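You operate a simulated robot arm through the tools that you are given. There is no shell and no other tool.

The job below is to be done with a simulated two-armed robot. You get a single attempt, and the scene is never put back.

Task
Hold the grey socket box, push the blue plug home and test it.
Fine: black tester rocker off and red lock rocker on before the plug goes in; then unlock, switch on and press the green tester button at 24 V.

Only the result counts: the job must be done as asked and must still hold three seconds after the hand-in. Knocking over, shifting, dropping, spilling or breaking anything else fails it.

Robot
Two 7-joint arms with two-finger parallel grippers on one trunk, on a base that drives. Base frame: it is fixed to the floor where the robot stands at the start and does not move with it; the origin is under the middle of the robot, x ahead of it, y to its left, z up. Units: m, degrees, N and s.
The left shoulder is at the start at [0.085, 0.182, 1.015], the right one opposite. With the tool pointing down near the work surface each hand reaches from about 0.32 to 0.76 m from the robot's upright axis, wherever it stands, measured 20 degrees to its own side. Places, roughly: black tester rocker [0.6, 0, 0.7]; green tester button [0.6, -0.1, 0.7]; red lock rocker [0.6, 0.1, 0.7]; tester [1.2, 0, 0.9]; tester lamp [1.1, 0, 0.9]; volt knob [0.5, 0.2, 0.7]. Payload 3.91 kg a hand.
Tool frame (each hand has its own): the origin (TCP) lies between the finger pads and is the grasp point; the fingertips stand 0.03 m ahead of it; z points along the fingers, y is the line along which they close. The gripper opens to 0.11 m. The fingers are 0.02 m wide and 0.01 m thick; the gripper's body (0.048 by 0.112 m) begins 0.055 m behind the TCP.
Orientation is that of the tool frame in the base frame, as [roll, pitch, yaw] about the fixed x, y, z axes, in that order (R = Rz(yaw) Ry(pitch) Rx(roll)). With the fingers straight down and closing along the base's y, the tool's x points along the base's -x, its y along +y and its z along -z.

Tools
- The arms move only by the tool nudge_tool. It takes "left_motion", "right_motion" or both (then of equal length, played together; a hand with none holds still); each is a list that holds one entry, the list of rows, each a list of 7 numbers: the shift along the base's x, y, z in units of 25 mm (1.0 is 25 mm), then the turn, a rotation vector about the base's x, y, z in units of 8 degrees (1.0 is 8 degrees), then the opening in per cent of the stroke, from 0 (shut) to 100 (fully open). In form: [[[x, y, z, ax, ay, az, grip], ...]]. A call has 1 to 20 rows; each row shifts and turns the commanded pose from where the row before left it. A call with a number of a shift or a turn outside -1 to 1 is refused whole. Each row takes 0.2 s and may step no farther than 0.05 m and 8.6 degrees from the row before; otherwise, or with a gripper value out of range, the whole call is refused. Where a pose cannot be reached the arm comes as near as it can. A force on the tool above 40 N (or 10 N above the force at the start of the call, whichever is more), or a blocked arm, ends the call early, and 0.2 s more pass. The fingers move at their own pace (about 0.072 m/s each) and stop on an object; they squeeze with about 26 N. The grip force told is the motor's: it shows also when the fingers shut on nothing. Time passes only in rows, and 0.2 s behind the last, so rows that do not move let the fingers close. The reply holds the time, the measured pose of the TCP, the force on the tool along the base axes, the opening and the grip force, in the units named above and with some noise, with the torque about the TCP (base axes, N m) and any sound that the robot's microphone picked up, and new pictures: "pictures" is both (left out), scene, wrist or none (wrist: the cameras of the hands that moved).
- Cameras (640 x 400 px; columns grow to the right, rows downward): "scene" is now at [0.2403, -0.0113, 1.2037]; the picture's right is [-0.12, -0.99, 0.00], its down [-0.53, 0.06, -0.84] and it looks along [0.84, -0.10, -0.54] (base axes); focal length 214 px, centre (320, 200). "left" rides on the left gripper at [0.073, -0.017, -0.103] in its tool frame; the picture's right is [0.23, 0.97, 0.00], its down [-0.76, 0.18, -0.62] and it looks along [-0.61, 0.14, 0.78] (tool axes); focal length 222 px, centre (320, 200). "right" rides on the right gripper at [0.072, 0.017, -0.103] in its tool frame; the picture's right is [-0.23, 0.97, 0.00], its down [-0.76, -0.18, -0.62] and it looks along [-0.61, -0.14, 0.78] (tool axes); focal length 222 px, centre (320, 200). There is no depth. A picture from a camera that has moved, and an enlarged one, comes with that camera's place and axes in the base frame and with its lens.
- lift_body(by): slides the trunk up (or, below 0, down) by that many m; the arms and the scene camera ride with it, the base frame stays. It gives what a move gives, with no picture.
- drive_base(legs): drives the robot by 1 to 6 legs, each [ahead, left, turn to the left] in m, m and degrees, along the robot's own axes; the way and the turn of a leg run together, so that a leg with both is an arc; at most 1.5 m and 180 degrees a leg. The arms and the cameras ride along, it lands a little off, and it stops where it bumps. It gives what a move gives, and a new picture of the scene camera.
- turn_head(pan, tilt): turns the head with the scene camera to pan (to the left, within 80 degrees either way) and tilt (down, from -29 to 69), counted from straight ahead of the robot. It gives what a move gives, and a new picture of the scene camera.
- zoom(camera, box): a new picture of the part [left, top, right, bottom] of that camera's present view, enlarged. It takes no simulated time.
- close_job(): hands the job in; it is judged then, once.

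Nothing tells you exact positions but the pictures and the camera data. Unless the task says otherwise, let go and move clear before handing in.

The tools are called as a command line: name --argument value ..., lists and objects as JSON in quotes. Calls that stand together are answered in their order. nudge_tool: Moves the arms, as the interface text tells. Its arguments: {"type":"object","properties":{"left_motion":{"type":"array"},"right_motion":{"type":"array"},"pictures":{"type":"string","enum":["both","scene","wrist","none"]}},"required":[]} The other tools are called the same way: lift_body (by) slides the trunk up or down; drive_base (legs) drives the base; turn_head (pan, tilt) turns the head that bears the scene camera; zoom (camera, box) takes an enlarged picture of a part of a camera's view; close_job () hands the job in.

At the start:

```text
time: 0.0
left_tcp_pos: [0.4376, 0.2065, 1.1174]
left_orientation: [-180.0, 0.0, -179.9]
left_wrist_force: [0.0, 0.0, -0.1]
left_ft_torque: [-0.02, -0.02, 0.01]
left_grip_width: 0.1097
left_grasp_force: 0.0
right_tcp_pos: [0.3486, -0.1152, 1.1254]
right_orientation: [-180.0, 0.0, 179.8]
right_wrist_force: [50.2, -10.8, -11.5]
right_ft_torque: [1.12, 4.61, 0.38]
right_grip_width: 0.1101
right_grasp_force: 0.1
trunk travel left (down, up): [-0.275, 0.239]
robot x, y, heading: [-0.0006, 0.0005, -0.2]
head pan, tilt: [-2.9, 34.2]
```

scene: 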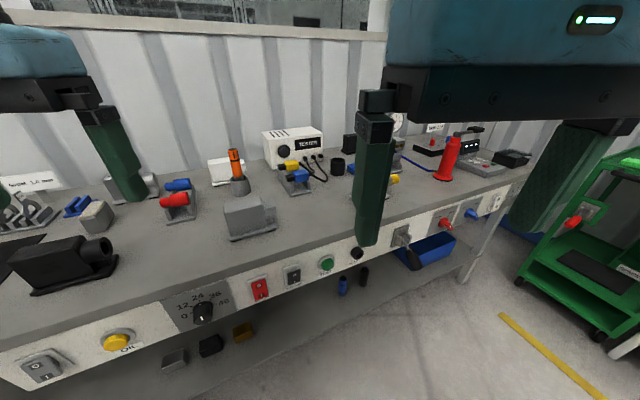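
right: 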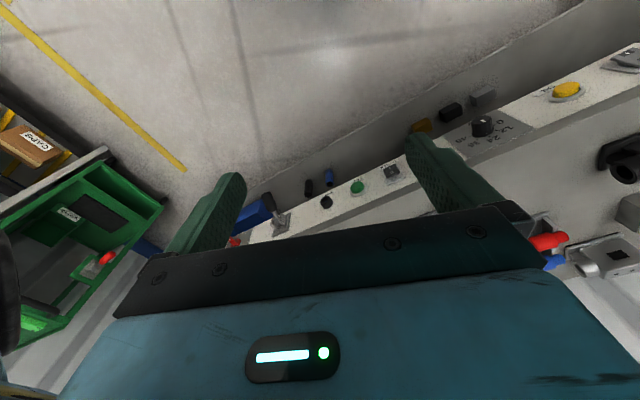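
left: 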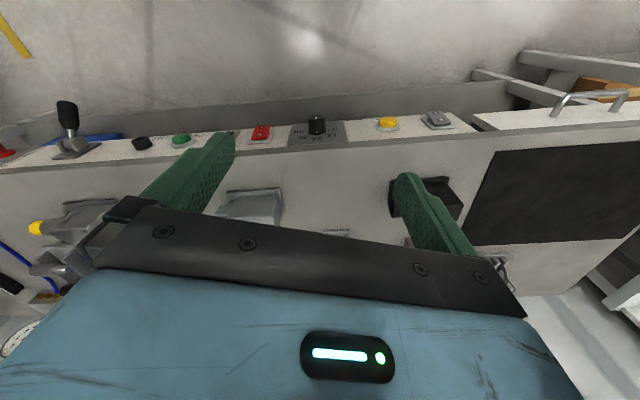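

I see a workbench with a row of controls on its front edge, a tester with leads at the back, several plugs and boxes on top, and a green cart on the right. I'll look closer before moving anything.

zoom --camera "scene" --box '[140, 110, 360, 250]'

zoom --camera "scene" --box '[0, 140, 160, 300]'

zoom --camera "scene" --box '[160, 230, 380, 370]'

zoom --camera "scene" --box '[330, 100, 550, 240]'

```text
2.86 times, centred on (250, 180) of scene
camera zoom: at [0.2403, -0.0113, 1.2037], right [-0.12, -0.99, 0.0], down [-0.53, 0.06, -0.84], along [0.84, -0.1, -0.54], focal length 613 px, centre (520, 257)
```

zoom: 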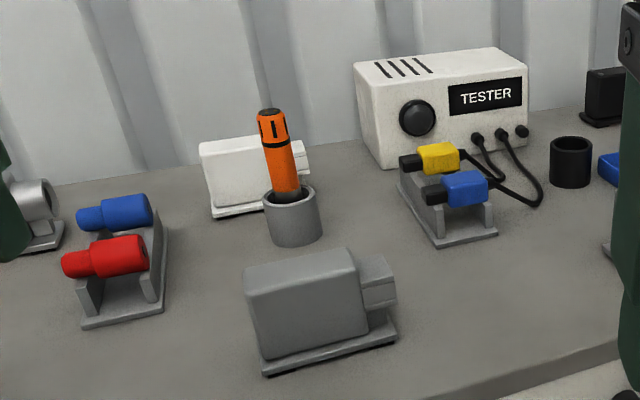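

```text
2.50 times, centred on (80, 220) of scene
camera zoom: at [0.2403, -0.0113, 1.2037], right [-0.12, -0.99, 0.0], down [-0.53, 0.06, -0.84], along [0.84, -0.1, -0.54], focal length 536 px, centre (920, 150)
```

zoom: 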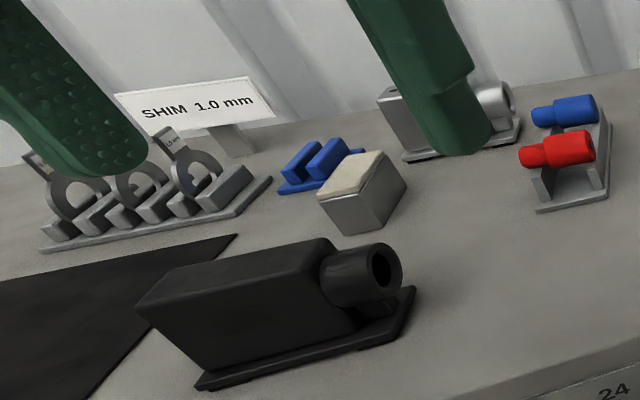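

```text
2.86 times, centred on (270, 300) of scene
camera zoom: at [0.2403, -0.0113, 1.2037], right [-0.12, -0.99, 0.0], down [-0.53, 0.06, -0.84], along [0.84, -0.1, -0.54], focal length 613 px, centre (463, -86)
```

zoom: 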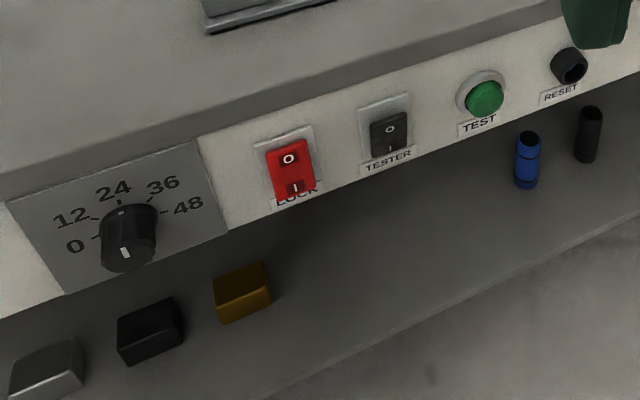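

```text
2.86 times, centred on (440, 170) of scene
camera zoom: at [0.2403, -0.0113, 1.2037], right [-0.12, -0.99, 0.0], down [-0.53, 0.06, -0.84], along [0.84, -0.1, -0.54], focal length 613 px, centre (-23, 286)
```

zoom: 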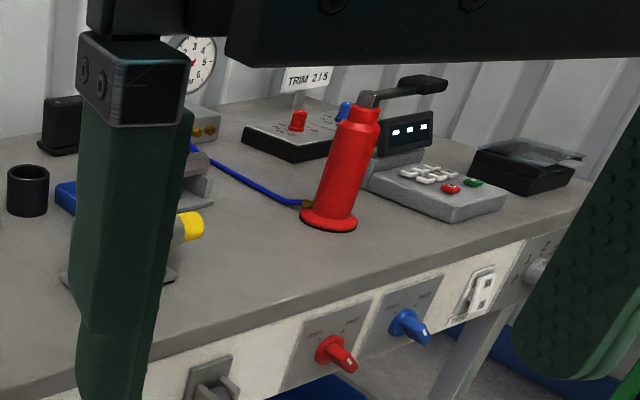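

The gripper fingers block part of the view. I'll turn the head to look around, without moving the arms yet.

turn_head --pan 20 --tilt 40

turn_head --pan -30 --tilt 40

```text
time: 0.9
left_tcp_pos: [0.4374, 0.2041, 1.1184]
left_orientation: [-180.0, 0.0, -179.9]
left_wrist_force: [-0.4, -1.1, 0.8]
left_ft_torque: [-0.02, -0.01, -0.03]
left_grip_width: 0.11
left_grasp_force: 0.0
right_tcp_pos: [0.3521, -0.1157, 1.1218]
right_orientation: [-179.5, 0.0, 178.9]
right_wrist_force: [66.8, 14.4, -48.7]
right_ft_torque: [-2.49, 2.71, -2.58]
right_grip_width: 0.1101
right_grasp_force: 0.2
trunk travel left (down, up): [-0.275, 0.239]
robot x, y, heading: [0.0043, -0.0036, -0.2]
head pan, tilt: [20.0, 40.0]
camera scene: at [0.2397, -0.0064, 1.2002], right [-0.06, -1.0, 0.0], down [-0.57, 0.04, -0.82], along [0.82, -0.05, -0.57], focal length 214 px, centre (320, 200)
```

scene: 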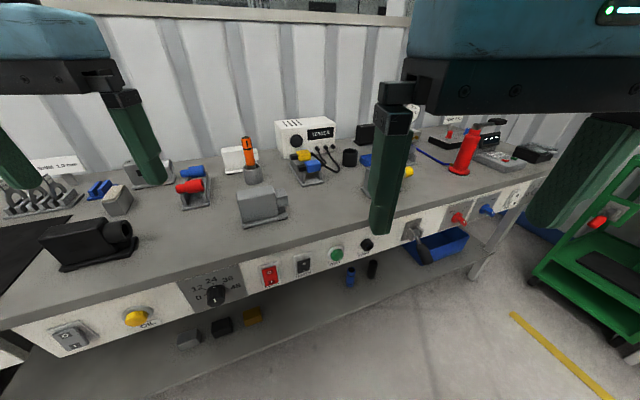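

```text
time: 2.0
left_tcp_pos: [0.4378, 0.2047, 1.1183]
left_orientation: [-179.9, 0.0, -179.9]
left_wrist_force: [1.1, -0.1, 0.2]
left_ft_torque: [0.01, -0.01, 0.02]
left_grip_width: 0.1098
left_grasp_force: 0.0
right_tcp_pos: [0.3483, -0.114, 1.126]
right_orientation: [-180.0, 0.0, 179.9]
right_wrist_force: [0.6, 0.7, 0.0]
right_ft_torque: [-0.02, 0.01, 0.0]
right_grip_width: 0.1099
right_grasp_force: 0.0
trunk travel left (down, up): [-0.275, 0.239]
robot x, y, heading: [0.0021, 0.0012, -0.2]
head pan, tilt: [-30.0, 40.0]
camera scene: at [0.2262, -0.0429, 1.1937], right [-0.49, -0.87, 0.0], down [-0.55, 0.31, -0.78], along [0.68, -0.38, -0.63], focal length 214 px, centre (320, 200)
```

scene: 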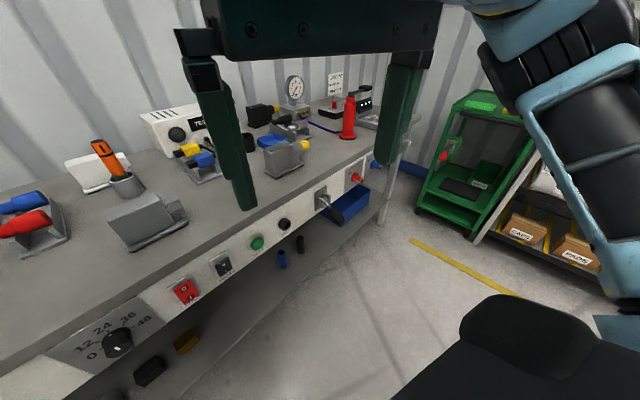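

The head had been touching the right gripper, which explains the starting force. I'll move both hands outward to clear the view.

nudge_tool --right_motion '[[[0, -1, 0, 0, 0, 0, 100], [0, -1, 0, 0, 0, 0, 100], [0, -1, 0, 0, 0, 0, 100], [0, -1, 0, 0, 0, 0, 100], [0, -1, 0, 0, 0, 0, 100], [0, -1, 0, 0, 0, 0, 100], [0, -1, 0, 0, 0, 0, 100], [0, -1, 0, 0, 0, 0, 100], [0, -1, 0, 0, 0, 0, 100], [0, -1, 0, 0, 0, 0, 100]]]' --left_motion '[[[0, 1, 0, 0, 0, 0, 100], [0, 1, 0, 0, 0, 0, 100], [0, 1, 0, 0, 0, 0, 100], [0, 1, 0, 0, 0, 0, 100], [0, 1, 0, 0, 0, 0, 100], [0, 1, 0, 0, 0, 0, 100], [0, 1, 0, 0, 0, 0, 100], [0, 1, 0, 0, 0, 0, 100], [0, 1, 0, 0, 0, 0, 100], [0, 1, 0, 0, 0, 0, 100]]]' --pictures "scene"

```text
time: 4.2
left_tcp_pos: [0.4628, 0.4356, 1.0769]
left_orientation: [-179.8, 0.1, -180.0]
left_wrist_force: [-0.8, -0.4, -0.3]
left_ft_torque: [0.02, 0.0, 0.0]
left_grip_width: 0.1101
left_grasp_force: 0.0
left hand out of reach, approached as far as the arm can: row 5, 6, 7, 8, 9, 10
right_tcp_pos: [0.3623, -0.3321, 1.0818]
right_orientation: [179.8, 0.1, 179.9]
right_wrist_force: [-0.8, -0.5, -0.6]
right_ft_torque: [-0.01, -0.03, 0.01]
right_grip_width: 0.1101
right_grasp_force: 0.1
right hand out of reach, approached as far as the arm can: row 7, 8, 9, 10
trunk travel left (down, up): [-0.275, 0.239]
robot x, y, heading: [0.0019, 0.0018, 0.1]
head pan, tilt: [-30.0, 40.0]
camera scene: at [0.2252, -0.0434, 1.1922], right [-0.5, -0.87, 0.0], down [-0.56, 0.32, -0.77], along [0.66, -0.38, -0.64], focal length 214 px, centre (320, 200)
```

scene: 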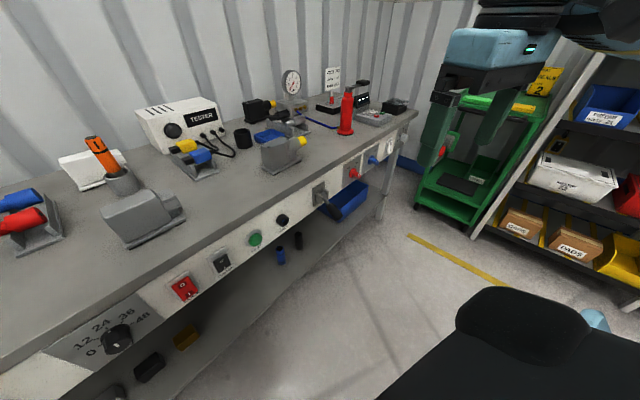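

The view is clearer. I'll zoom in on the objects along the bench.

zoom --camera "scene" --box '[60, 90, 260, 240]'

zoom --camera "scene" --box '[230, 60, 420, 200]'

turn_head --pan 0 --tilt 30

zoom --camera "scene" --box '[140, 100, 360, 240]'

turn_head --pan 30 --tilt 40

```text
2.67 times, centred on (160, 165) of scene
camera zoom: at [0.2252, -0.0434, 1.1922], right [-0.5, -0.87, 0.0], down [-0.56, 0.32, -0.77], along [0.66, -0.38, -0.64], focal length 572 px, centre (747, 293)
```

zoom: 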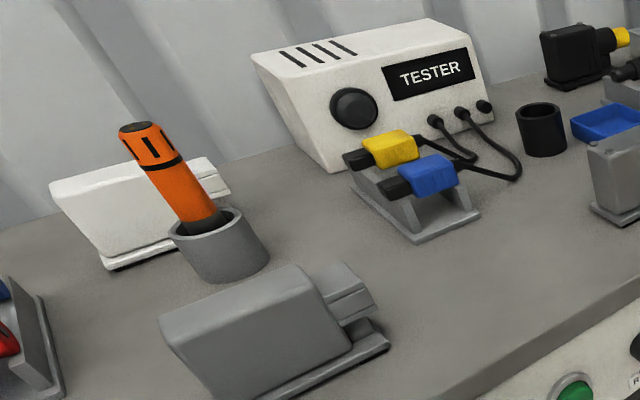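

```text
2.86 times, centred on (325, 130) of scene
camera zoom: at [0.2252, -0.0434, 1.1922], right [-0.5, -0.87, 0.0], down [-0.56, 0.32, -0.77], along [0.66, -0.38, -0.64], focal length 613 px, centre (306, 400)
```

zoom: 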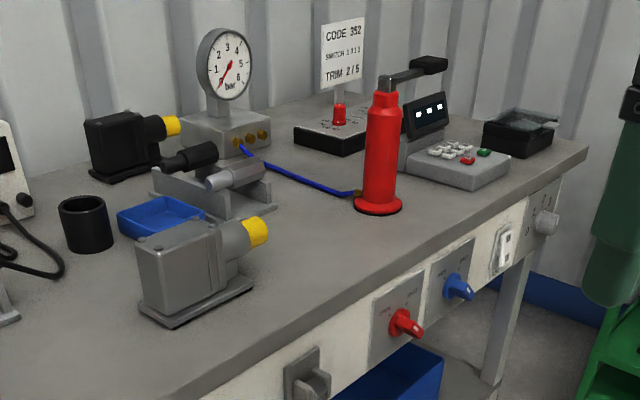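

```text
time: 5.2
left_tcp_pos: [0.4618, 0.4348, 1.0771]
left_orientation: [-179.9, 0.1, -179.8]
left_wrist_force: [0.5, -0.3, 0.2]
left_ft_torque: [-0.02, -0.01, 0.02]
left_grip_width: 0.1098
left_grasp_force: 0.0
right_tcp_pos: [0.3624, -0.3317, 1.0808]
right_orientation: [179.9, 0.1, 179.9]
right_wrist_force: [0.4, 0.2, -0.3]
right_ft_torque: [0.02, 0.0, -0.01]
right_grip_width: 0.11
right_grasp_force: 0.1
trunk travel left (down, up): [-0.275, 0.239]
robot x, y, heading: [0.0022, 0.0015, -0.1]
head pan, tilt: [0.0, 30.0]
camera scene: at [0.242, -0.001, 1.2075], right [0.0, -1.0, 0.0], down [-0.5, 0.0, -0.87], along [0.87, 0.0, -0.5], focal length 214 px, centre (320, 200)
```

scene: 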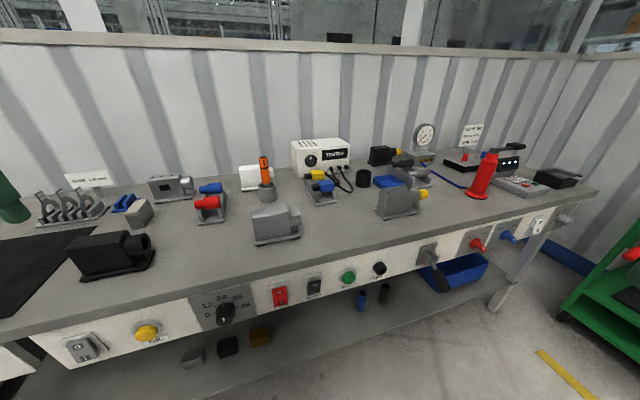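

```text
2.86 times, centred on (250, 170) of scene
camera zoom: at [0.242, -0.001, 1.2075], right [0.0, -1.0, 0.0], down [-0.5, 0.0, -0.87], along [0.87, 0.0, -0.5], focal length 613 px, centre (520, 286)
```

zoom: 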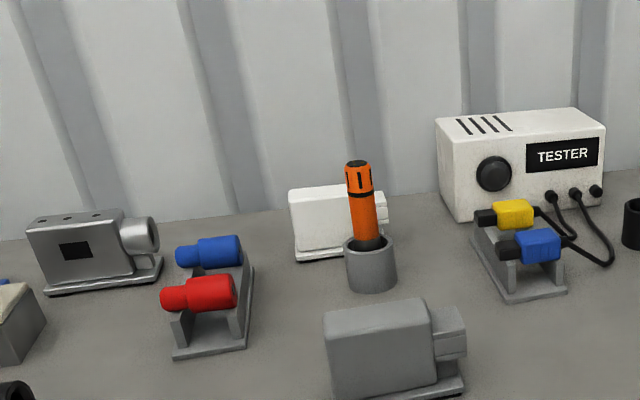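

```text
time: 6.2
left_tcp_pos: [0.4626, 0.4344, 1.077]
left_orientation: [-179.9, 0.1, -179.9]
left_wrist_force: [1.4, -0.5, 0.0]
left_ft_torque: [0.02, -0.01, 0.0]
left_grip_width: 0.1101
left_grasp_force: 0.0
right_tcp_pos: [0.3612, -0.3316, 1.0803]
right_orientation: [179.9, 0.1, 179.7]
right_wrist_force: [-0.1, 0.3, 0.3]
right_ft_torque: [0.0, -0.01, 0.04]
right_grip_width: 0.1098
right_grasp_force: 0.0
trunk travel left (down, up): [-0.275, 0.239]
robot x, y, heading: [0.0014, -0.0031, 0.1]
head pan, tilt: [30.0, 40.0]
camera scene: at [0.2253, 0.0415, 1.1922], right [0.5, -0.87, 0.0], down [-0.56, -0.32, -0.77], along [0.66, 0.38, -0.64], focal length 214 px, centre (320, 200)
```

scene: 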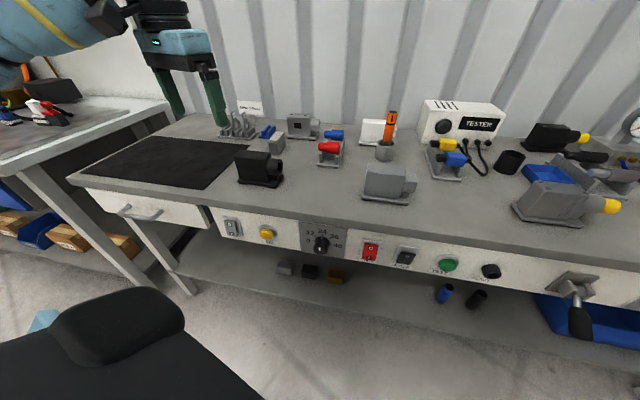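

The matching set looks like the front-middle grey box with the rectangular mouth facing right, plus the blue plug on a tester lead in the cradle by the tester. The bench is turned about 19° to the left. I'll turn to face it squarely, with the socket and controls in front of me.

drive_base --legs '[[0, 0, 19], [0, -0.18, 0]]'

turn_head --pan 0 --tilt 45

```text
time: 9.4
left_tcp_pos: [0.3515, 0.3944, 1.0763]
left_orientation: [-179.9, 0.0, -160.8]
left_wrist_force: [-0.1, -0.8, 0.0]
left_ft_torque: [0.03, 0.0, 0.03]
left_grip_width: 0.11
left_grasp_force: 0.1
right_tcp_pos: [0.508, -0.3629, 1.0804]
right_orientation: [179.9, 0.1, -161.1]
right_wrist_force: [0.4, 0.5, 0.5]
right_ft_torque: [0.03, -0.02, -0.01]
right_grip_width: 0.11
right_grasp_force: 0.0
trunk travel left (down, up): [-0.275, 0.239]
robot x, y, heading: [0.0551, -0.167, 19.3]
head pan, tilt: [30.0, 40.0]
camera scene: at [0.2571, -0.0549, 1.1922], right [0.76, -0.65, 0.0], down [-0.42, -0.49, -0.77], along [0.5, 0.58, -0.64], focal length 214 px, centre (320, 200)
```

scene: 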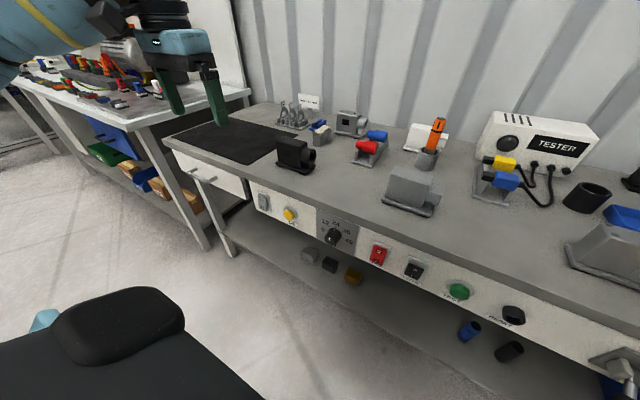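

```text
time: 10.3
left_tcp_pos: [0.352, 0.3955, 1.0764]
left_orientation: [-179.9, 0.1, -160.7]
left_wrist_force: [-0.2, -0.1, 0.0]
left_ft_torque: [0.0, -0.04, 0.01]
left_grip_width: 0.11
left_grasp_force: 0.1
right_tcp_pos: [0.5088, -0.3618, 1.0813]
right_orientation: [179.8, 0.1, -161.1]
right_wrist_force: [0.1, 0.0, 0.5]
right_ft_torque: [-0.02, 0.03, -0.01]
right_grip_width: 0.1101
right_grasp_force: 0.0
trunk travel left (down, up): [-0.275, 0.239]
robot x, y, heading: [0.0602, -0.1703, 19.1]
head pan, tilt: [0.0, 45.0]
camera scene: at [0.2782, -0.0923, 1.1849], right [0.33, -0.94, 0.0], down [-0.67, -0.23, -0.71], along [0.67, 0.23, -0.71], focal length 214 px, centre (320, 200)
```

scene: 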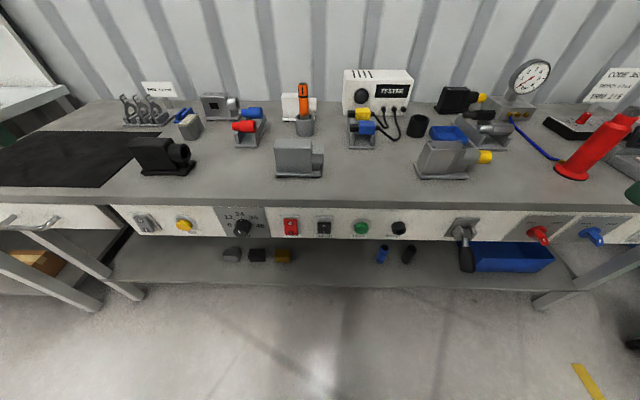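

I'm now square to the bench. I'll zoom in on the controls to read their states.

zoom --camera "scene" --box '[200, 190, 320, 265]'

zoom --camera "scene" --box '[270, 190, 420, 265]'

zoom --camera "scene" --box '[250, 60, 430, 190]'

zoom --camera "scene" --box '[100, 200, 600, 320]'

```text
5.33 times, centred on (260, 228) of scene
camera zoom: at [0.2782, -0.0923, 1.1849], right [0.33, -0.94, 0.0], down [-0.67, -0.23, -0.71], along [0.67, 0.23, -0.71], focal length 1144 px, centre (640, 53)
```

zoom: 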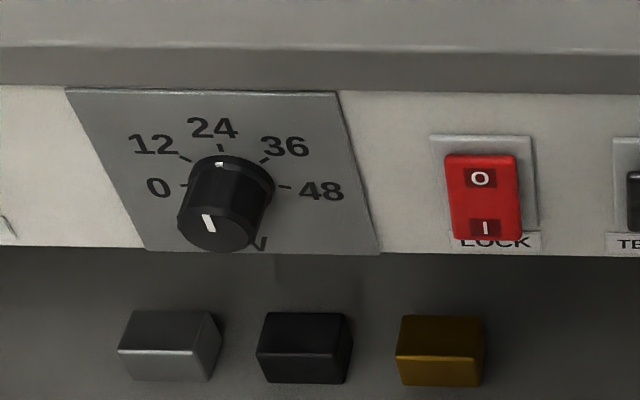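

```text
4.27 times, centred on (345, 228) of scene
camera zoom: at [0.2782, -0.0923, 1.1849], right [0.33, -0.94, 0.0], down [-0.67, -0.23, -0.71], along [0.67, 0.23, -0.71], focal length 915 px, centre (213, 83)
```

zoom: 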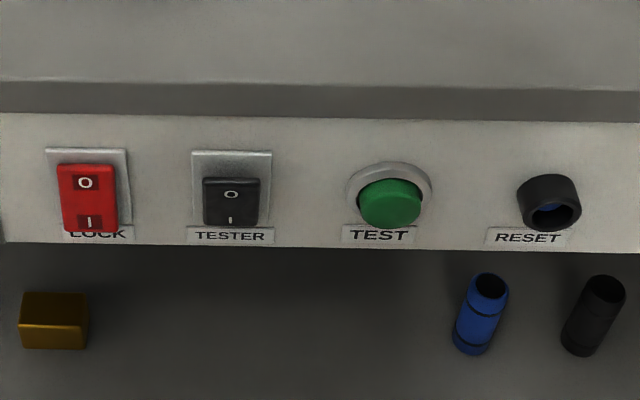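

```text
3.08 times, centred on (340, 125) of scene
camera zoom: at [0.2782, -0.0923, 1.1849], right [0.33, -0.94, 0.0], down [-0.67, -0.23, -0.71], along [0.67, 0.23, -0.71], focal length 660 px, centre (258, 431)
```

zoom: 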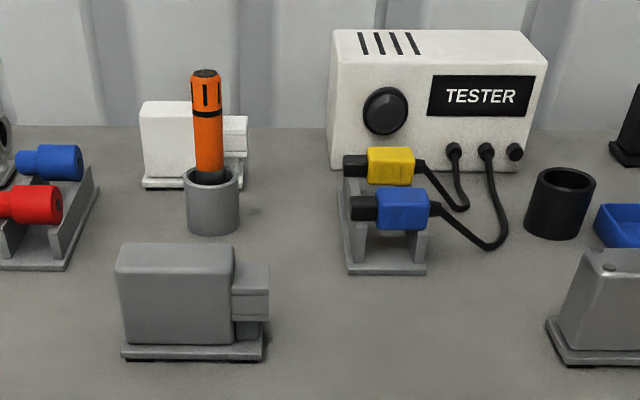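

```text
1.28 times, centred on (350, 260) of scene
camera zoom: at [0.2782, -0.0923, 1.1849], right [0.33, -0.94, 0.0], down [-0.67, -0.23, -0.71], along [0.67, 0.23, -0.71], focal length 274 px, centre (282, 123)
```

zoom: 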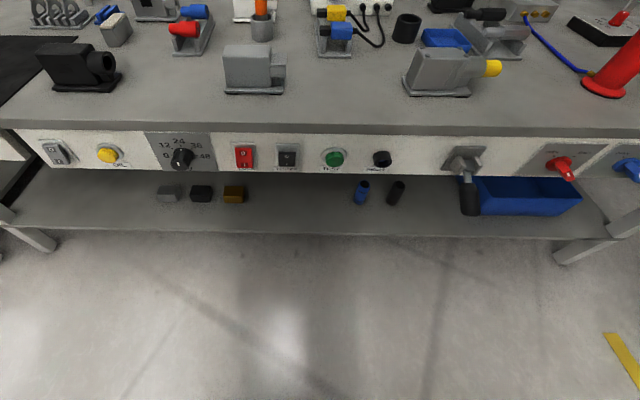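

The volt knob already points at 24. The black TESTER rocker looks ON (its lower "I" side is in), and the red LOCK rocker looks OFF (its upper "O" side is in). I'll bring the right hand, closed and tilted forward, in front of the controls for a close look.

nudge_tool --right_motion '[[[0.945, 0.327, -1, 0, 0, 0, 100], [0.945, 0.327, -1, 0, 0, 0, 50], [0.945, 0.327, -1, 0, 0, 0, 0], [0.945, 0.327, -1, 0, 0, 0, 0], [-0.327, 0.945, -1, 0, 0, 0, 0], [-0.327, 0.945, -1, 0, 0, 0, 0], [-0.327, 0.945, 0, 0.306, -0.886, 0, 0], [-0.327, 0.945, 0, 0.306, -0.886, 0, 0], [-0.327, 0.945, 0, 0.306, -0.886, 0, 0], [-0.327, 0.945, 0, 0.306, -0.886, 0, 0], [-0.327, 0.945, 0, 0.306, -0.886, 0, 0], [-0.327, 0.945, 0, 0.306, -0.886, 0, 0]]]' --pictures "both"

```text
time: 12.9
left_tcp_pos: [0.3513, 0.3951, 1.0769]
left_orientation: [-179.9, 0.1, -160.8]
left_wrist_force: [0.5, -0.8, -0.3]
left_ft_torque: [0.0, 0.0, 0.02]
left_grip_width: 0.1099
left_grasp_force: 0.1
right_tcp_pos: [0.5365, -0.1415, 0.9317]
right_orientation: [179.8, 45.1, -161.2]
right_wrist_force: [0.1, 0.0, -0.1]
right_ft_torque: [-0.04, 0.0, 0.0]
right_grip_width: 0.0002
right_grasp_force: 26.0
trunk travel left (down, up): [-0.275, 0.239]
robot x, y, heading: [0.0589, -0.1659, 19.3]
head pan, tilt: [0.0, 45.0]
camera scene: at [0.2781, -0.0918, 1.1849], right [0.33, -0.94, 0.0], down [-0.67, -0.23, -0.71], along [0.67, 0.23, -0.71], focal length 214 px, centre (320, 200)
camera right: at [0.414, -0.1641, 0.9523], right [-0.17, 0.97, 0.16], down [0.15, -0.14, 0.98], along [0.98, 0.19, -0.12], focal length 222 px, centre (320, 200)
```

scene: 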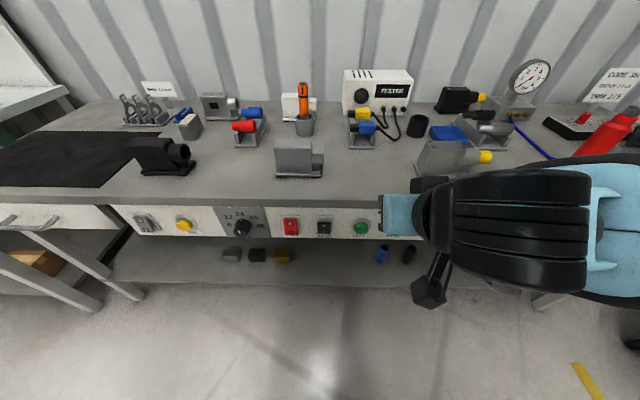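
right: 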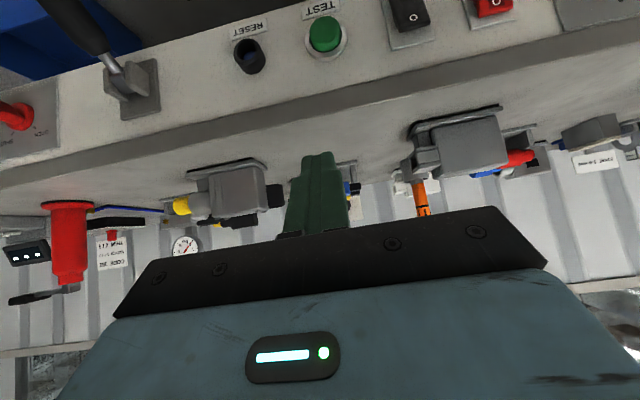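

The closed right hand is in front of the panel, at roughly z 0.93. The controls sit at about z 0.72. I'll lower it and centre it near the TESTER rocker for a closer look.

nudge_tool --right_motion '[[[-0.1635, 0.4725, -1, 0, 0, 0, 0], [-0.1635, 0.4725, -1, 0, 0, 0, 0], [-0.1635, 0.4725, -1, 0, 0, 0, 0], [-0.1635, 0.4725, -1, 0, 0, 0, 0], [-0.1635, 0.4725, -1, 0, 0, 0, 0], [-0.1635, 0.4725, -1, 0, 0, 0, 0], [-0.1635, 0.4725, -0.8, 0, 0, 0, 0]]]' --pictures "both"

zoom --camera "right" --box '[180, 0, 500, 200]'

```text
time: 14.6
left_tcp_pos: [0.3534, 0.3957, 1.0768]
left_orientation: [-179.9, 0.1, -160.9]
left_wrist_force: [-0.3, 0.4, 0.1]
left_ft_torque: [0.0, 0.01, -0.03]
left_grip_width: 0.1101
left_grasp_force: 0.0
right_tcp_pos: [0.51, -0.0581, 0.7599]
right_orientation: [179.8, 45.1, -161.2]
right_wrist_force: [-0.8, 0.3, 0.0]
right_ft_torque: [0.01, 0.01, -0.01]
right_grip_width: 0.0
right_grasp_force: 26.4
trunk travel left (down, up): [-0.275, 0.239]
robot x, y, heading: [0.0575, -0.1672, 19.2]
head pan, tilt: [0.0, 45.0]
camera scene: at [0.2783, -0.0921, 1.1849], right [0.33, -0.94, 0.0], down [-0.67, -0.23, -0.71], along [0.67, 0.23, -0.71], focal length 214 px, centre (320, 200)
camera right: at [0.3855, -0.0805, 0.7817], right [-0.17, 0.97, 0.16], down [0.15, -0.14, 0.98], along [0.97, 0.19, -0.12], focal length 222 px, centre (320, 200)
```

scene: 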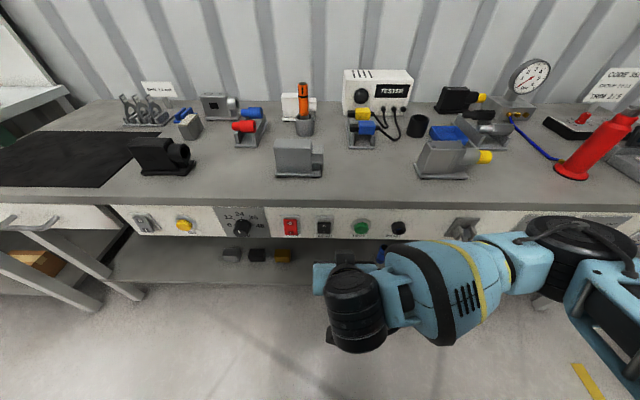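
right: 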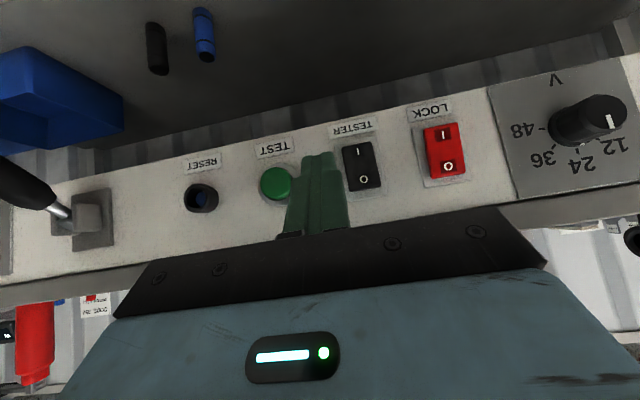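

```text
2.00 times, centred on (340, 100) of right
camera zoom: at [0.3855, -0.0805, 0.7817], right [-0.17, 0.97, 0.16], down [0.15, -0.14, 0.98], along [0.97, 0.19, -0.12], focal length 444 px, centre (280, 400)
```

zoom: 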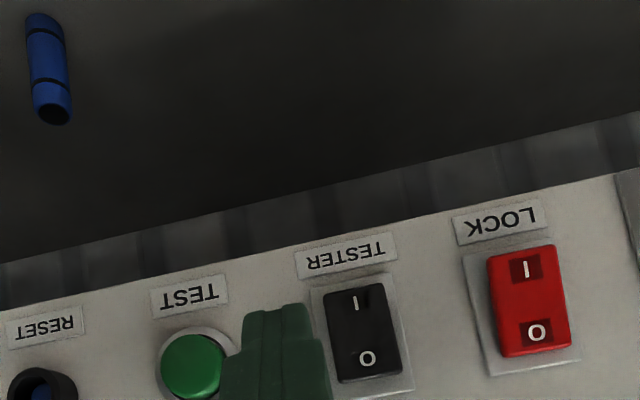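

zoom --camera "right" --box '[320, 100, 480, 200]'

zoom --camera "scene" --box '[270, 200, 370, 250]'

zoom --camera "right" --box '[480, 50, 640, 200]'

```text
4.00 times, centred on (400, 150) of right
camera zoom: at [0.3855, -0.0805, 0.7817], right [-0.17, 0.97, 0.16], down [0.15, -0.14, 0.98], along [0.97, 0.19, -0.12], focal length 888 px, centre (0, 400)
```

zoom: 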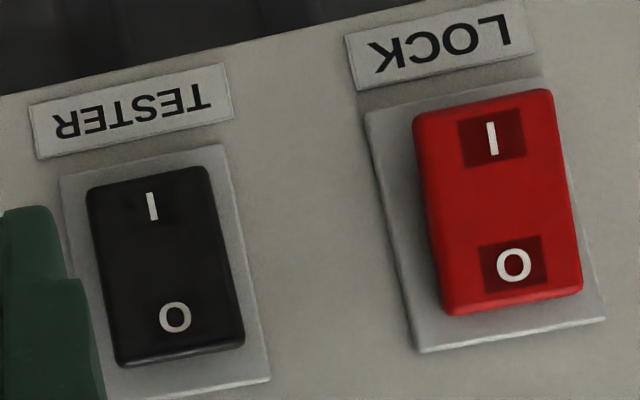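

```text
6.40 times, centred on (320, 225) of scene
camera zoom: at [0.2783, -0.0921, 1.1849], right [0.33, -0.94, 0.0], down [-0.67, -0.23, -0.71], along [0.67, 0.23, -0.71], focal length 1373 px, centre (320, 40)
```

zoom: 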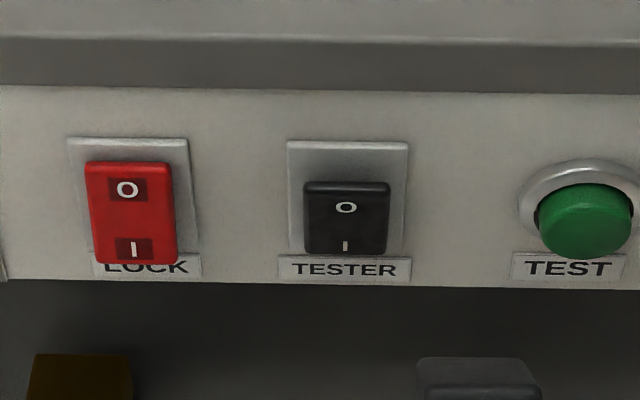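

```text
2.67 times, centred on (560, 125) of right
camera zoom: at [0.3855, -0.0805, 0.7817], right [-0.17, 0.97, 0.16], down [0.15, -0.14, 0.98], along [0.97, 0.19, -0.12], focal length 592 px, centre (-320, 400)
```

zoom: 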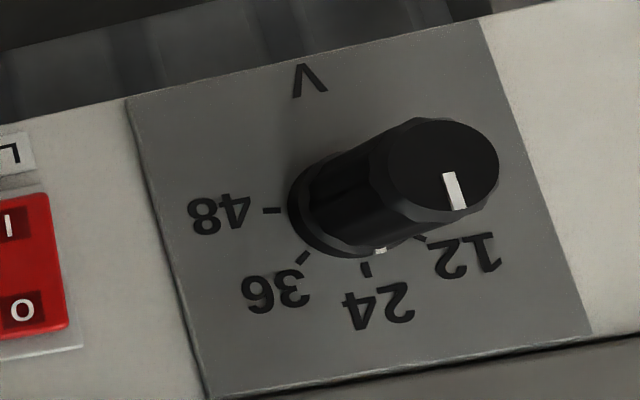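

The volt knob is on 24. TESTER is ON, with its "O" end standing out, and LOCK is OFF, with its "I" end standing out. I'll line the closed right fingertips up with the upper "O" half of the TESTER rocker.

nudge_tool --right_motion '[[[0.596, 0.725, -0.107, 0, 0, 0, 0], [0.596, 0.725, -0.107, 0, 0, 0, 0], [0.596, 0.725, -0.107, 0, 0, 0, 0]]]' --pictures "both"

zoom --camera "right" --box '[220, 60, 460, 210]'

zoom --camera "scene" --box '[260, 200, 400, 280]'

```text
time: 15.3
left_tcp_pos: [0.3519, 0.3956, 1.0754]
left_orientation: [-179.9, 0.0, -160.9]
left_wrist_force: [0.2, -0.8, -0.2]
left_ft_torque: [0.04, -0.01, -0.01]
left_grip_width: 0.1097
left_grasp_force: 0.0
right_tcp_pos: [0.5538, -0.0032, 0.7525]
right_orientation: [179.8, 45.0, -160.9]
right_wrist_force: [0.5, -0.4, 0.3]
right_ft_torque: [0.04, -0.01, -0.02]
right_grip_width: 0.0001
right_grasp_force: 25.8
trunk travel left (down, up): [-0.275, 0.239]
robot x, y, heading: [0.0622, -0.1714, 19.4]
head pan, tilt: [0.0, 45.0]
camera scene: at [0.2784, -0.092, 1.1848], right [0.33, -0.94, 0.0], down [-0.67, -0.23, -0.71], along [0.67, 0.23, -0.71], focal length 214 px, centre (320, 200)
camera right: at [0.43, -0.0262, 0.7742], right [-0.17, 0.97, 0.16], down [0.15, -0.14, 0.98], along [0.97, 0.19, -0.12], focal length 222 px, centre (320, 200)
```

scene: 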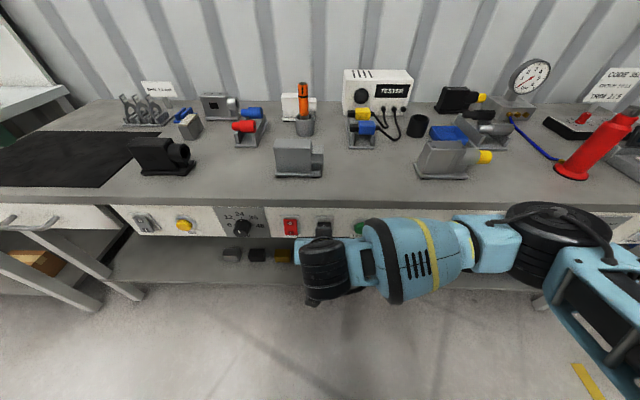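
right: 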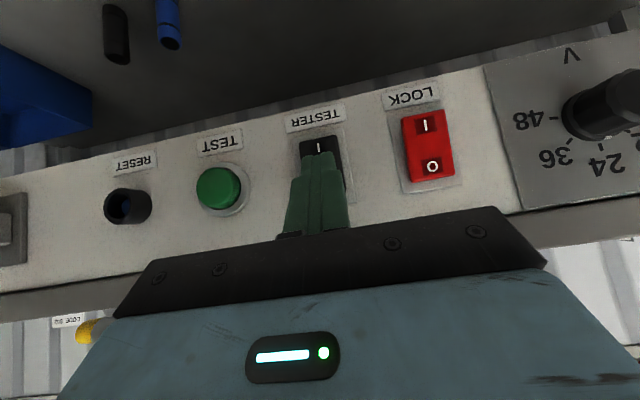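

```text
2.67 times, centred on (340, 135) of right
camera zoom: at [0.43, -0.0262, 0.7742], right [-0.17, 0.97, 0.16], down [0.15, -0.14, 0.98], along [0.97, 0.19, -0.12], focal length 592 px, centre (267, 373)
```

zoom: 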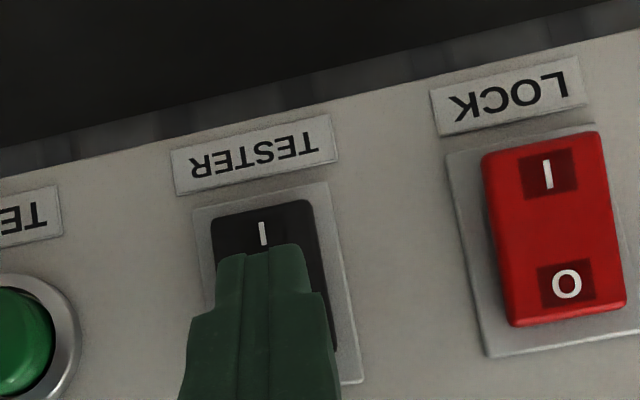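

```text
4.57 times, centred on (330, 240) of scene
camera zoom: at [0.2784, -0.092, 1.1848], right [0.33, -0.94, 0.0], down [-0.67, -0.23, -0.71], along [0.67, 0.23, -0.71], focal length 980 px, centre (274, 17)
```

zoom: 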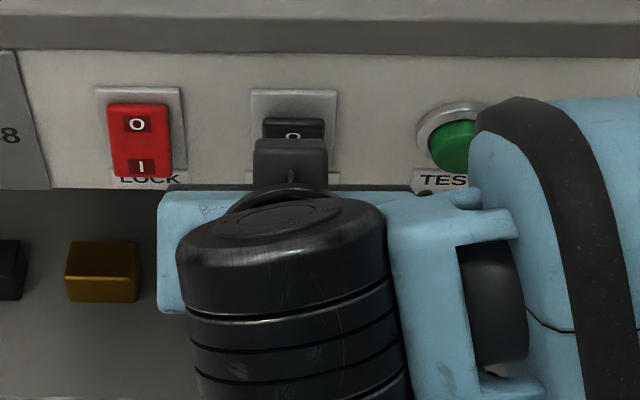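

The tip lines up sideways with the TESTER rocker, about 35 mm short of it. I'll raise it a little to hit the "O" half, then press forward in small steps.

nudge_tool --right_motion '[[[0.189, 0.0654, 0.12, 0, 0, 0, 0], [0.189, 0.0654, 0.12, 0, 0, 0, 0], [0.189, 0.0654, 0, 0, 0, 0, 0], [0.189, 0.0654, 0, 0, 0, 0, 0], [0.189, 0.0654, 0, 0, 0, 0, 0], [0.113, 0.039, 0, 0, 0, 0, 0], [0.113, 0.039, 0, 0, 0, 0, 0]]]' --pictures "both"

zoom --camera "scene" --box '[260, 200, 400, 280]'

zoom --camera "right" --box '[220, 60, 460, 210]'

```text
time: 16.9
left_tcp_pos: [0.3525, 0.3944, 1.0768]
left_orientation: [-180.0, 0.1, -160.9]
left_wrist_force: [0.2, 0.7, -0.4]
left_ft_torque: [0.02, 0.0, -0.02]
left_grip_width: 0.1099
left_grasp_force: 0.1
right_tcp_pos: [0.583, 0.0065, 0.7587]
right_orientation: [179.8, 45.1, -161.1]
right_wrist_force: [0.9, -0.8, -0.2]
right_ft_torque: [0.04, 0.0, -0.03]
right_grip_width: 0.0
right_grasp_force: 25.9
trunk travel left (down, up): [-0.275, 0.239]
robot x, y, heading: [0.0581, -0.1684, 18.9]
head pan, tilt: [0.0, 45.0]
camera scene: at [0.2782, -0.0924, 1.1849], right [0.33, -0.94, 0.0], down [-0.67, -0.23, -0.71], along [0.67, 0.23, -0.71], focal length 214 px, centre (320, 200)
camera right: at [0.4592, -0.0168, 0.7806], right [-0.17, 0.97, 0.16], down [0.15, -0.14, 0.98], along [0.97, 0.19, -0.12], focal length 222 px, centre (320, 200)
```

scene: 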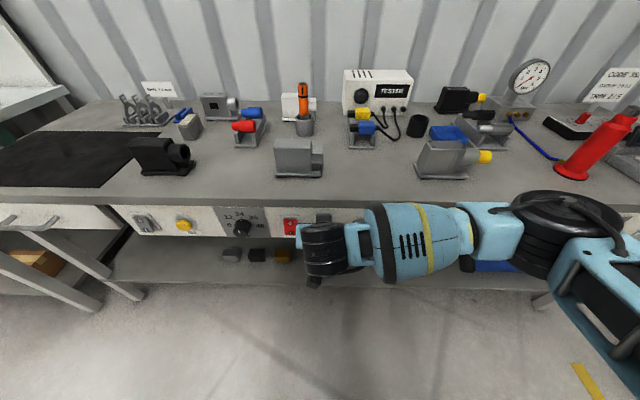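
right: 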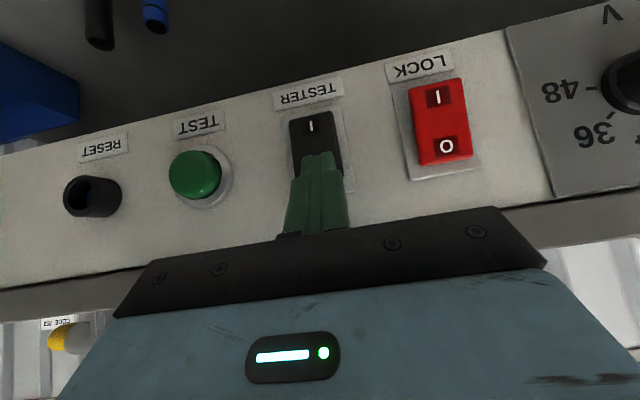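

```text
4.57 times, centred on (330, 240) of scene
camera zoom: at [0.2782, -0.0924, 1.1849], right [0.33, -0.94, 0.0], down [-0.67, -0.23, -0.71], along [0.67, 0.23, -0.71], focal length 980 px, centre (274, 17)
```

zoom: 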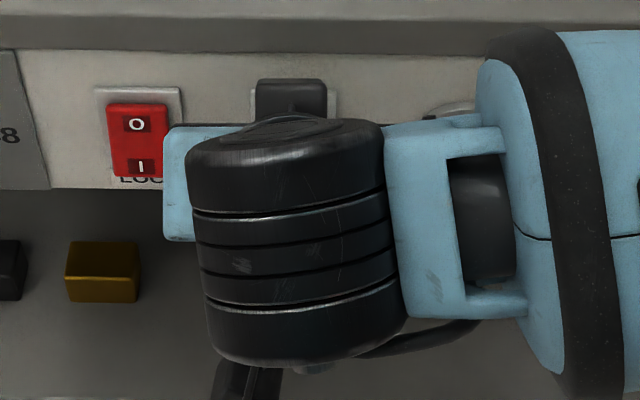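

```text
2.67 times, centred on (340, 135) of right
camera zoom: at [0.4592, -0.0168, 0.7806], right [-0.17, 0.97, 0.16], down [0.15, -0.14, 0.98], along [0.97, 0.19, -0.12], focal length 592 px, centre (267, 373)
```

zoom: 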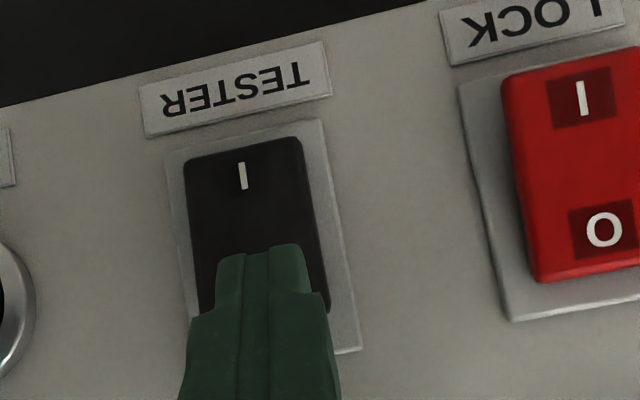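

No contact yet; the tip is close to the "O" half. I'll continue in 3 mm steps.

nudge_tool --right_motion '[[[0.113, 0.039, 0, 0, 0, 0, 0], [0.113, 0.039, 0, 0, 0, 0, 0], [0.113, 0.039, 0, 0, 0, 0, 0], [0.113, 0.039, 0, 0, 0, 0, 0]]]' --pictures "wrist"

zoom --camera "right" --box '[220, 60, 460, 210]'

```text
time: 17.9
left_tcp_pos: [0.3498, 0.3933, 1.0778]
left_orientation: [180.0, 0.2, -160.8]
left_wrist_force: [-0.8, 0.2, 0.5]
left_ft_torque: [0.01, 0.0, 0.0]
left_grip_width: 0.1099
left_grasp_force: 0.1
right_tcp_pos: [0.5901, 0.0102, 0.7588]
right_orientation: [179.8, 44.9, -161.0]
right_wrist_force: [-22.9, -15.0, 5.0]
right_ft_torque: [-0.04, 0.24, -0.31]
right_grip_width: 0.0002
right_grasp_force: 26.5
trunk travel left (down, up): [-0.275, 0.239]
robot x, y, heading: [0.0593, -0.164, 19.0]
head pan, tilt: [0.0, 45.0]
camera right: at [0.4665, -0.0148, 0.7807], right [-0.17, 0.97, 0.16], down [0.15, -0.14, 0.98], along [0.97, 0.19, -0.13], focal length 222 px, centre (320, 200)
```

right: 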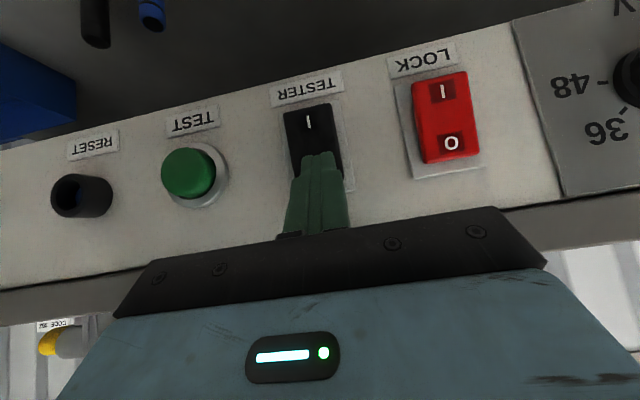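

```text
2.67 times, centred on (340, 135) of right
camera zoom: at [0.4665, -0.0148, 0.7807], right [-0.17, 0.97, 0.16], down [0.15, -0.14, 0.98], along [0.97, 0.19, -0.13], focal length 592 px, centre (267, 373)
```

zoom: 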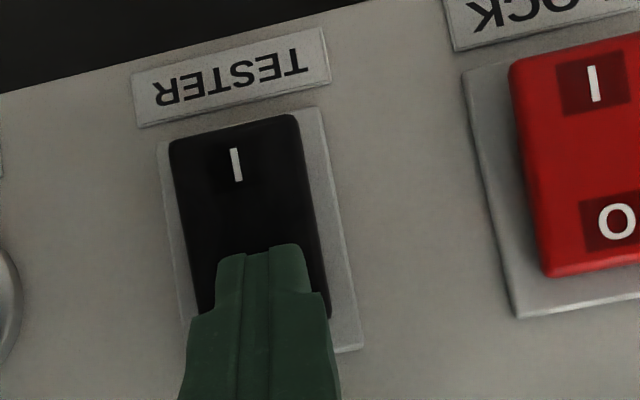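

There's contact at about 27 N, and the "I" end now seems to stand out. I'll back off and check.

nudge_tool --right_motion '[[[-0.378, -0.131, 0, 0, 0, 0, 0], [-0.756, -0.262, 0, 0, 0, 0, 0], [-0.756, -0.262, 0, 0, 0, 0, 0], [-0.756, -0.262, 0, 0, 0, 0, 0]]]' --pictures "both"

zoom --camera "right" --box '[260, 80, 460, 205]'

zoom --camera "scene" --box '[270, 200, 370, 250]'

```text
time: 18.9
left_tcp_pos: [0.3512, 0.3955, 1.0772]
left_orientation: [-179.9, 0.2, -160.8]
left_wrist_force: [-0.4, -1.1, 0.3]
left_ft_torque: [-0.01, 0.01, 0.03]
left_grip_width: 0.1099
left_grasp_force: 0.1
right_tcp_pos: [0.5274, -0.013, 0.7595]
right_orientation: [179.9, 45.1, -161.1]
right_wrist_force: [0.5, 0.1, 0.1]
right_ft_torque: [0.02, 0.01, 0.01]
right_grip_width: 0.0003
right_grasp_force: 26.6
trunk travel left (down, up): [-0.275, 0.239]
robot x, y, heading: [0.0606, -0.1688, 19.2]
head pan, tilt: [0.0, 45.0]
camera scene: at [0.278, -0.0924, 1.185], right [0.33, -0.94, 0.0], down [-0.67, -0.23, -0.71], along [0.67, 0.23, -0.71], focal length 214 px, centre (320, 200)
camera right: at [0.4042, -0.0362, 0.7802], right [-0.16, 0.97, 0.16], down [0.15, -0.14, 0.98], along [0.97, 0.19, -0.12], focal length 222 px, centre (320, 200)
```

scene: 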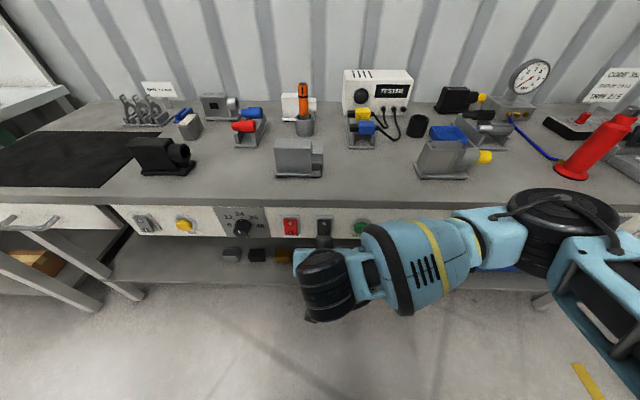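
right: 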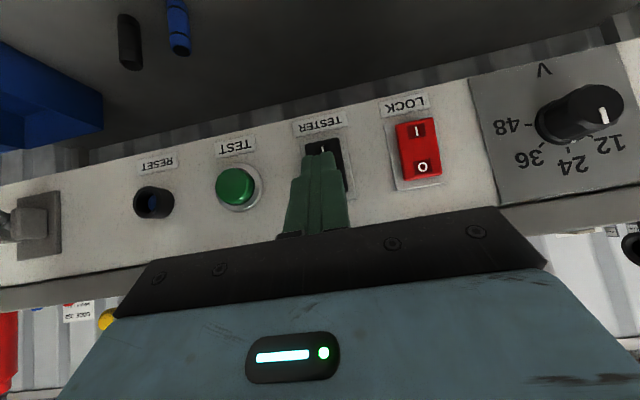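

```text
3.20 times, centred on (360, 142) of right
camera zoom: at [0.4042, -0.0362, 0.7802], right [-0.16, 0.97, 0.16], down [0.15, -0.14, 0.98], along [0.97, 0.19, -0.12], focal length 711 px, centre (192, 384)
```

zoom: 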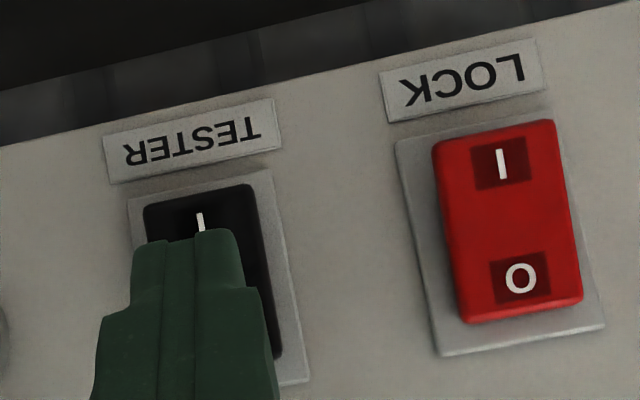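

```text
6.40 times, centred on (320, 225) of scene
camera zoom: at [0.278, -0.0924, 1.185], right [0.33, -0.94, 0.0], down [-0.67, -0.23, -0.71], along [0.67, 0.23, -0.71], focal length 1373 px, centre (320, 40)
```

zoom: 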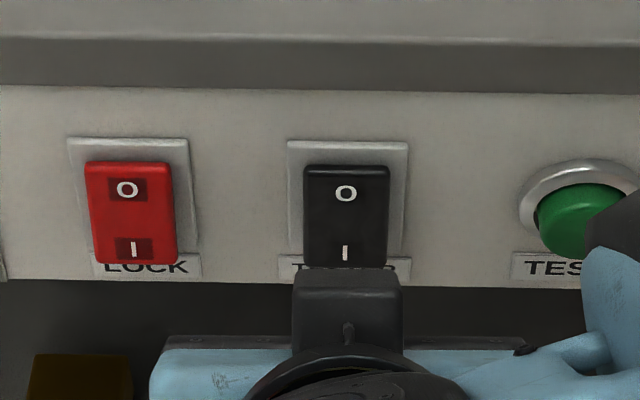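

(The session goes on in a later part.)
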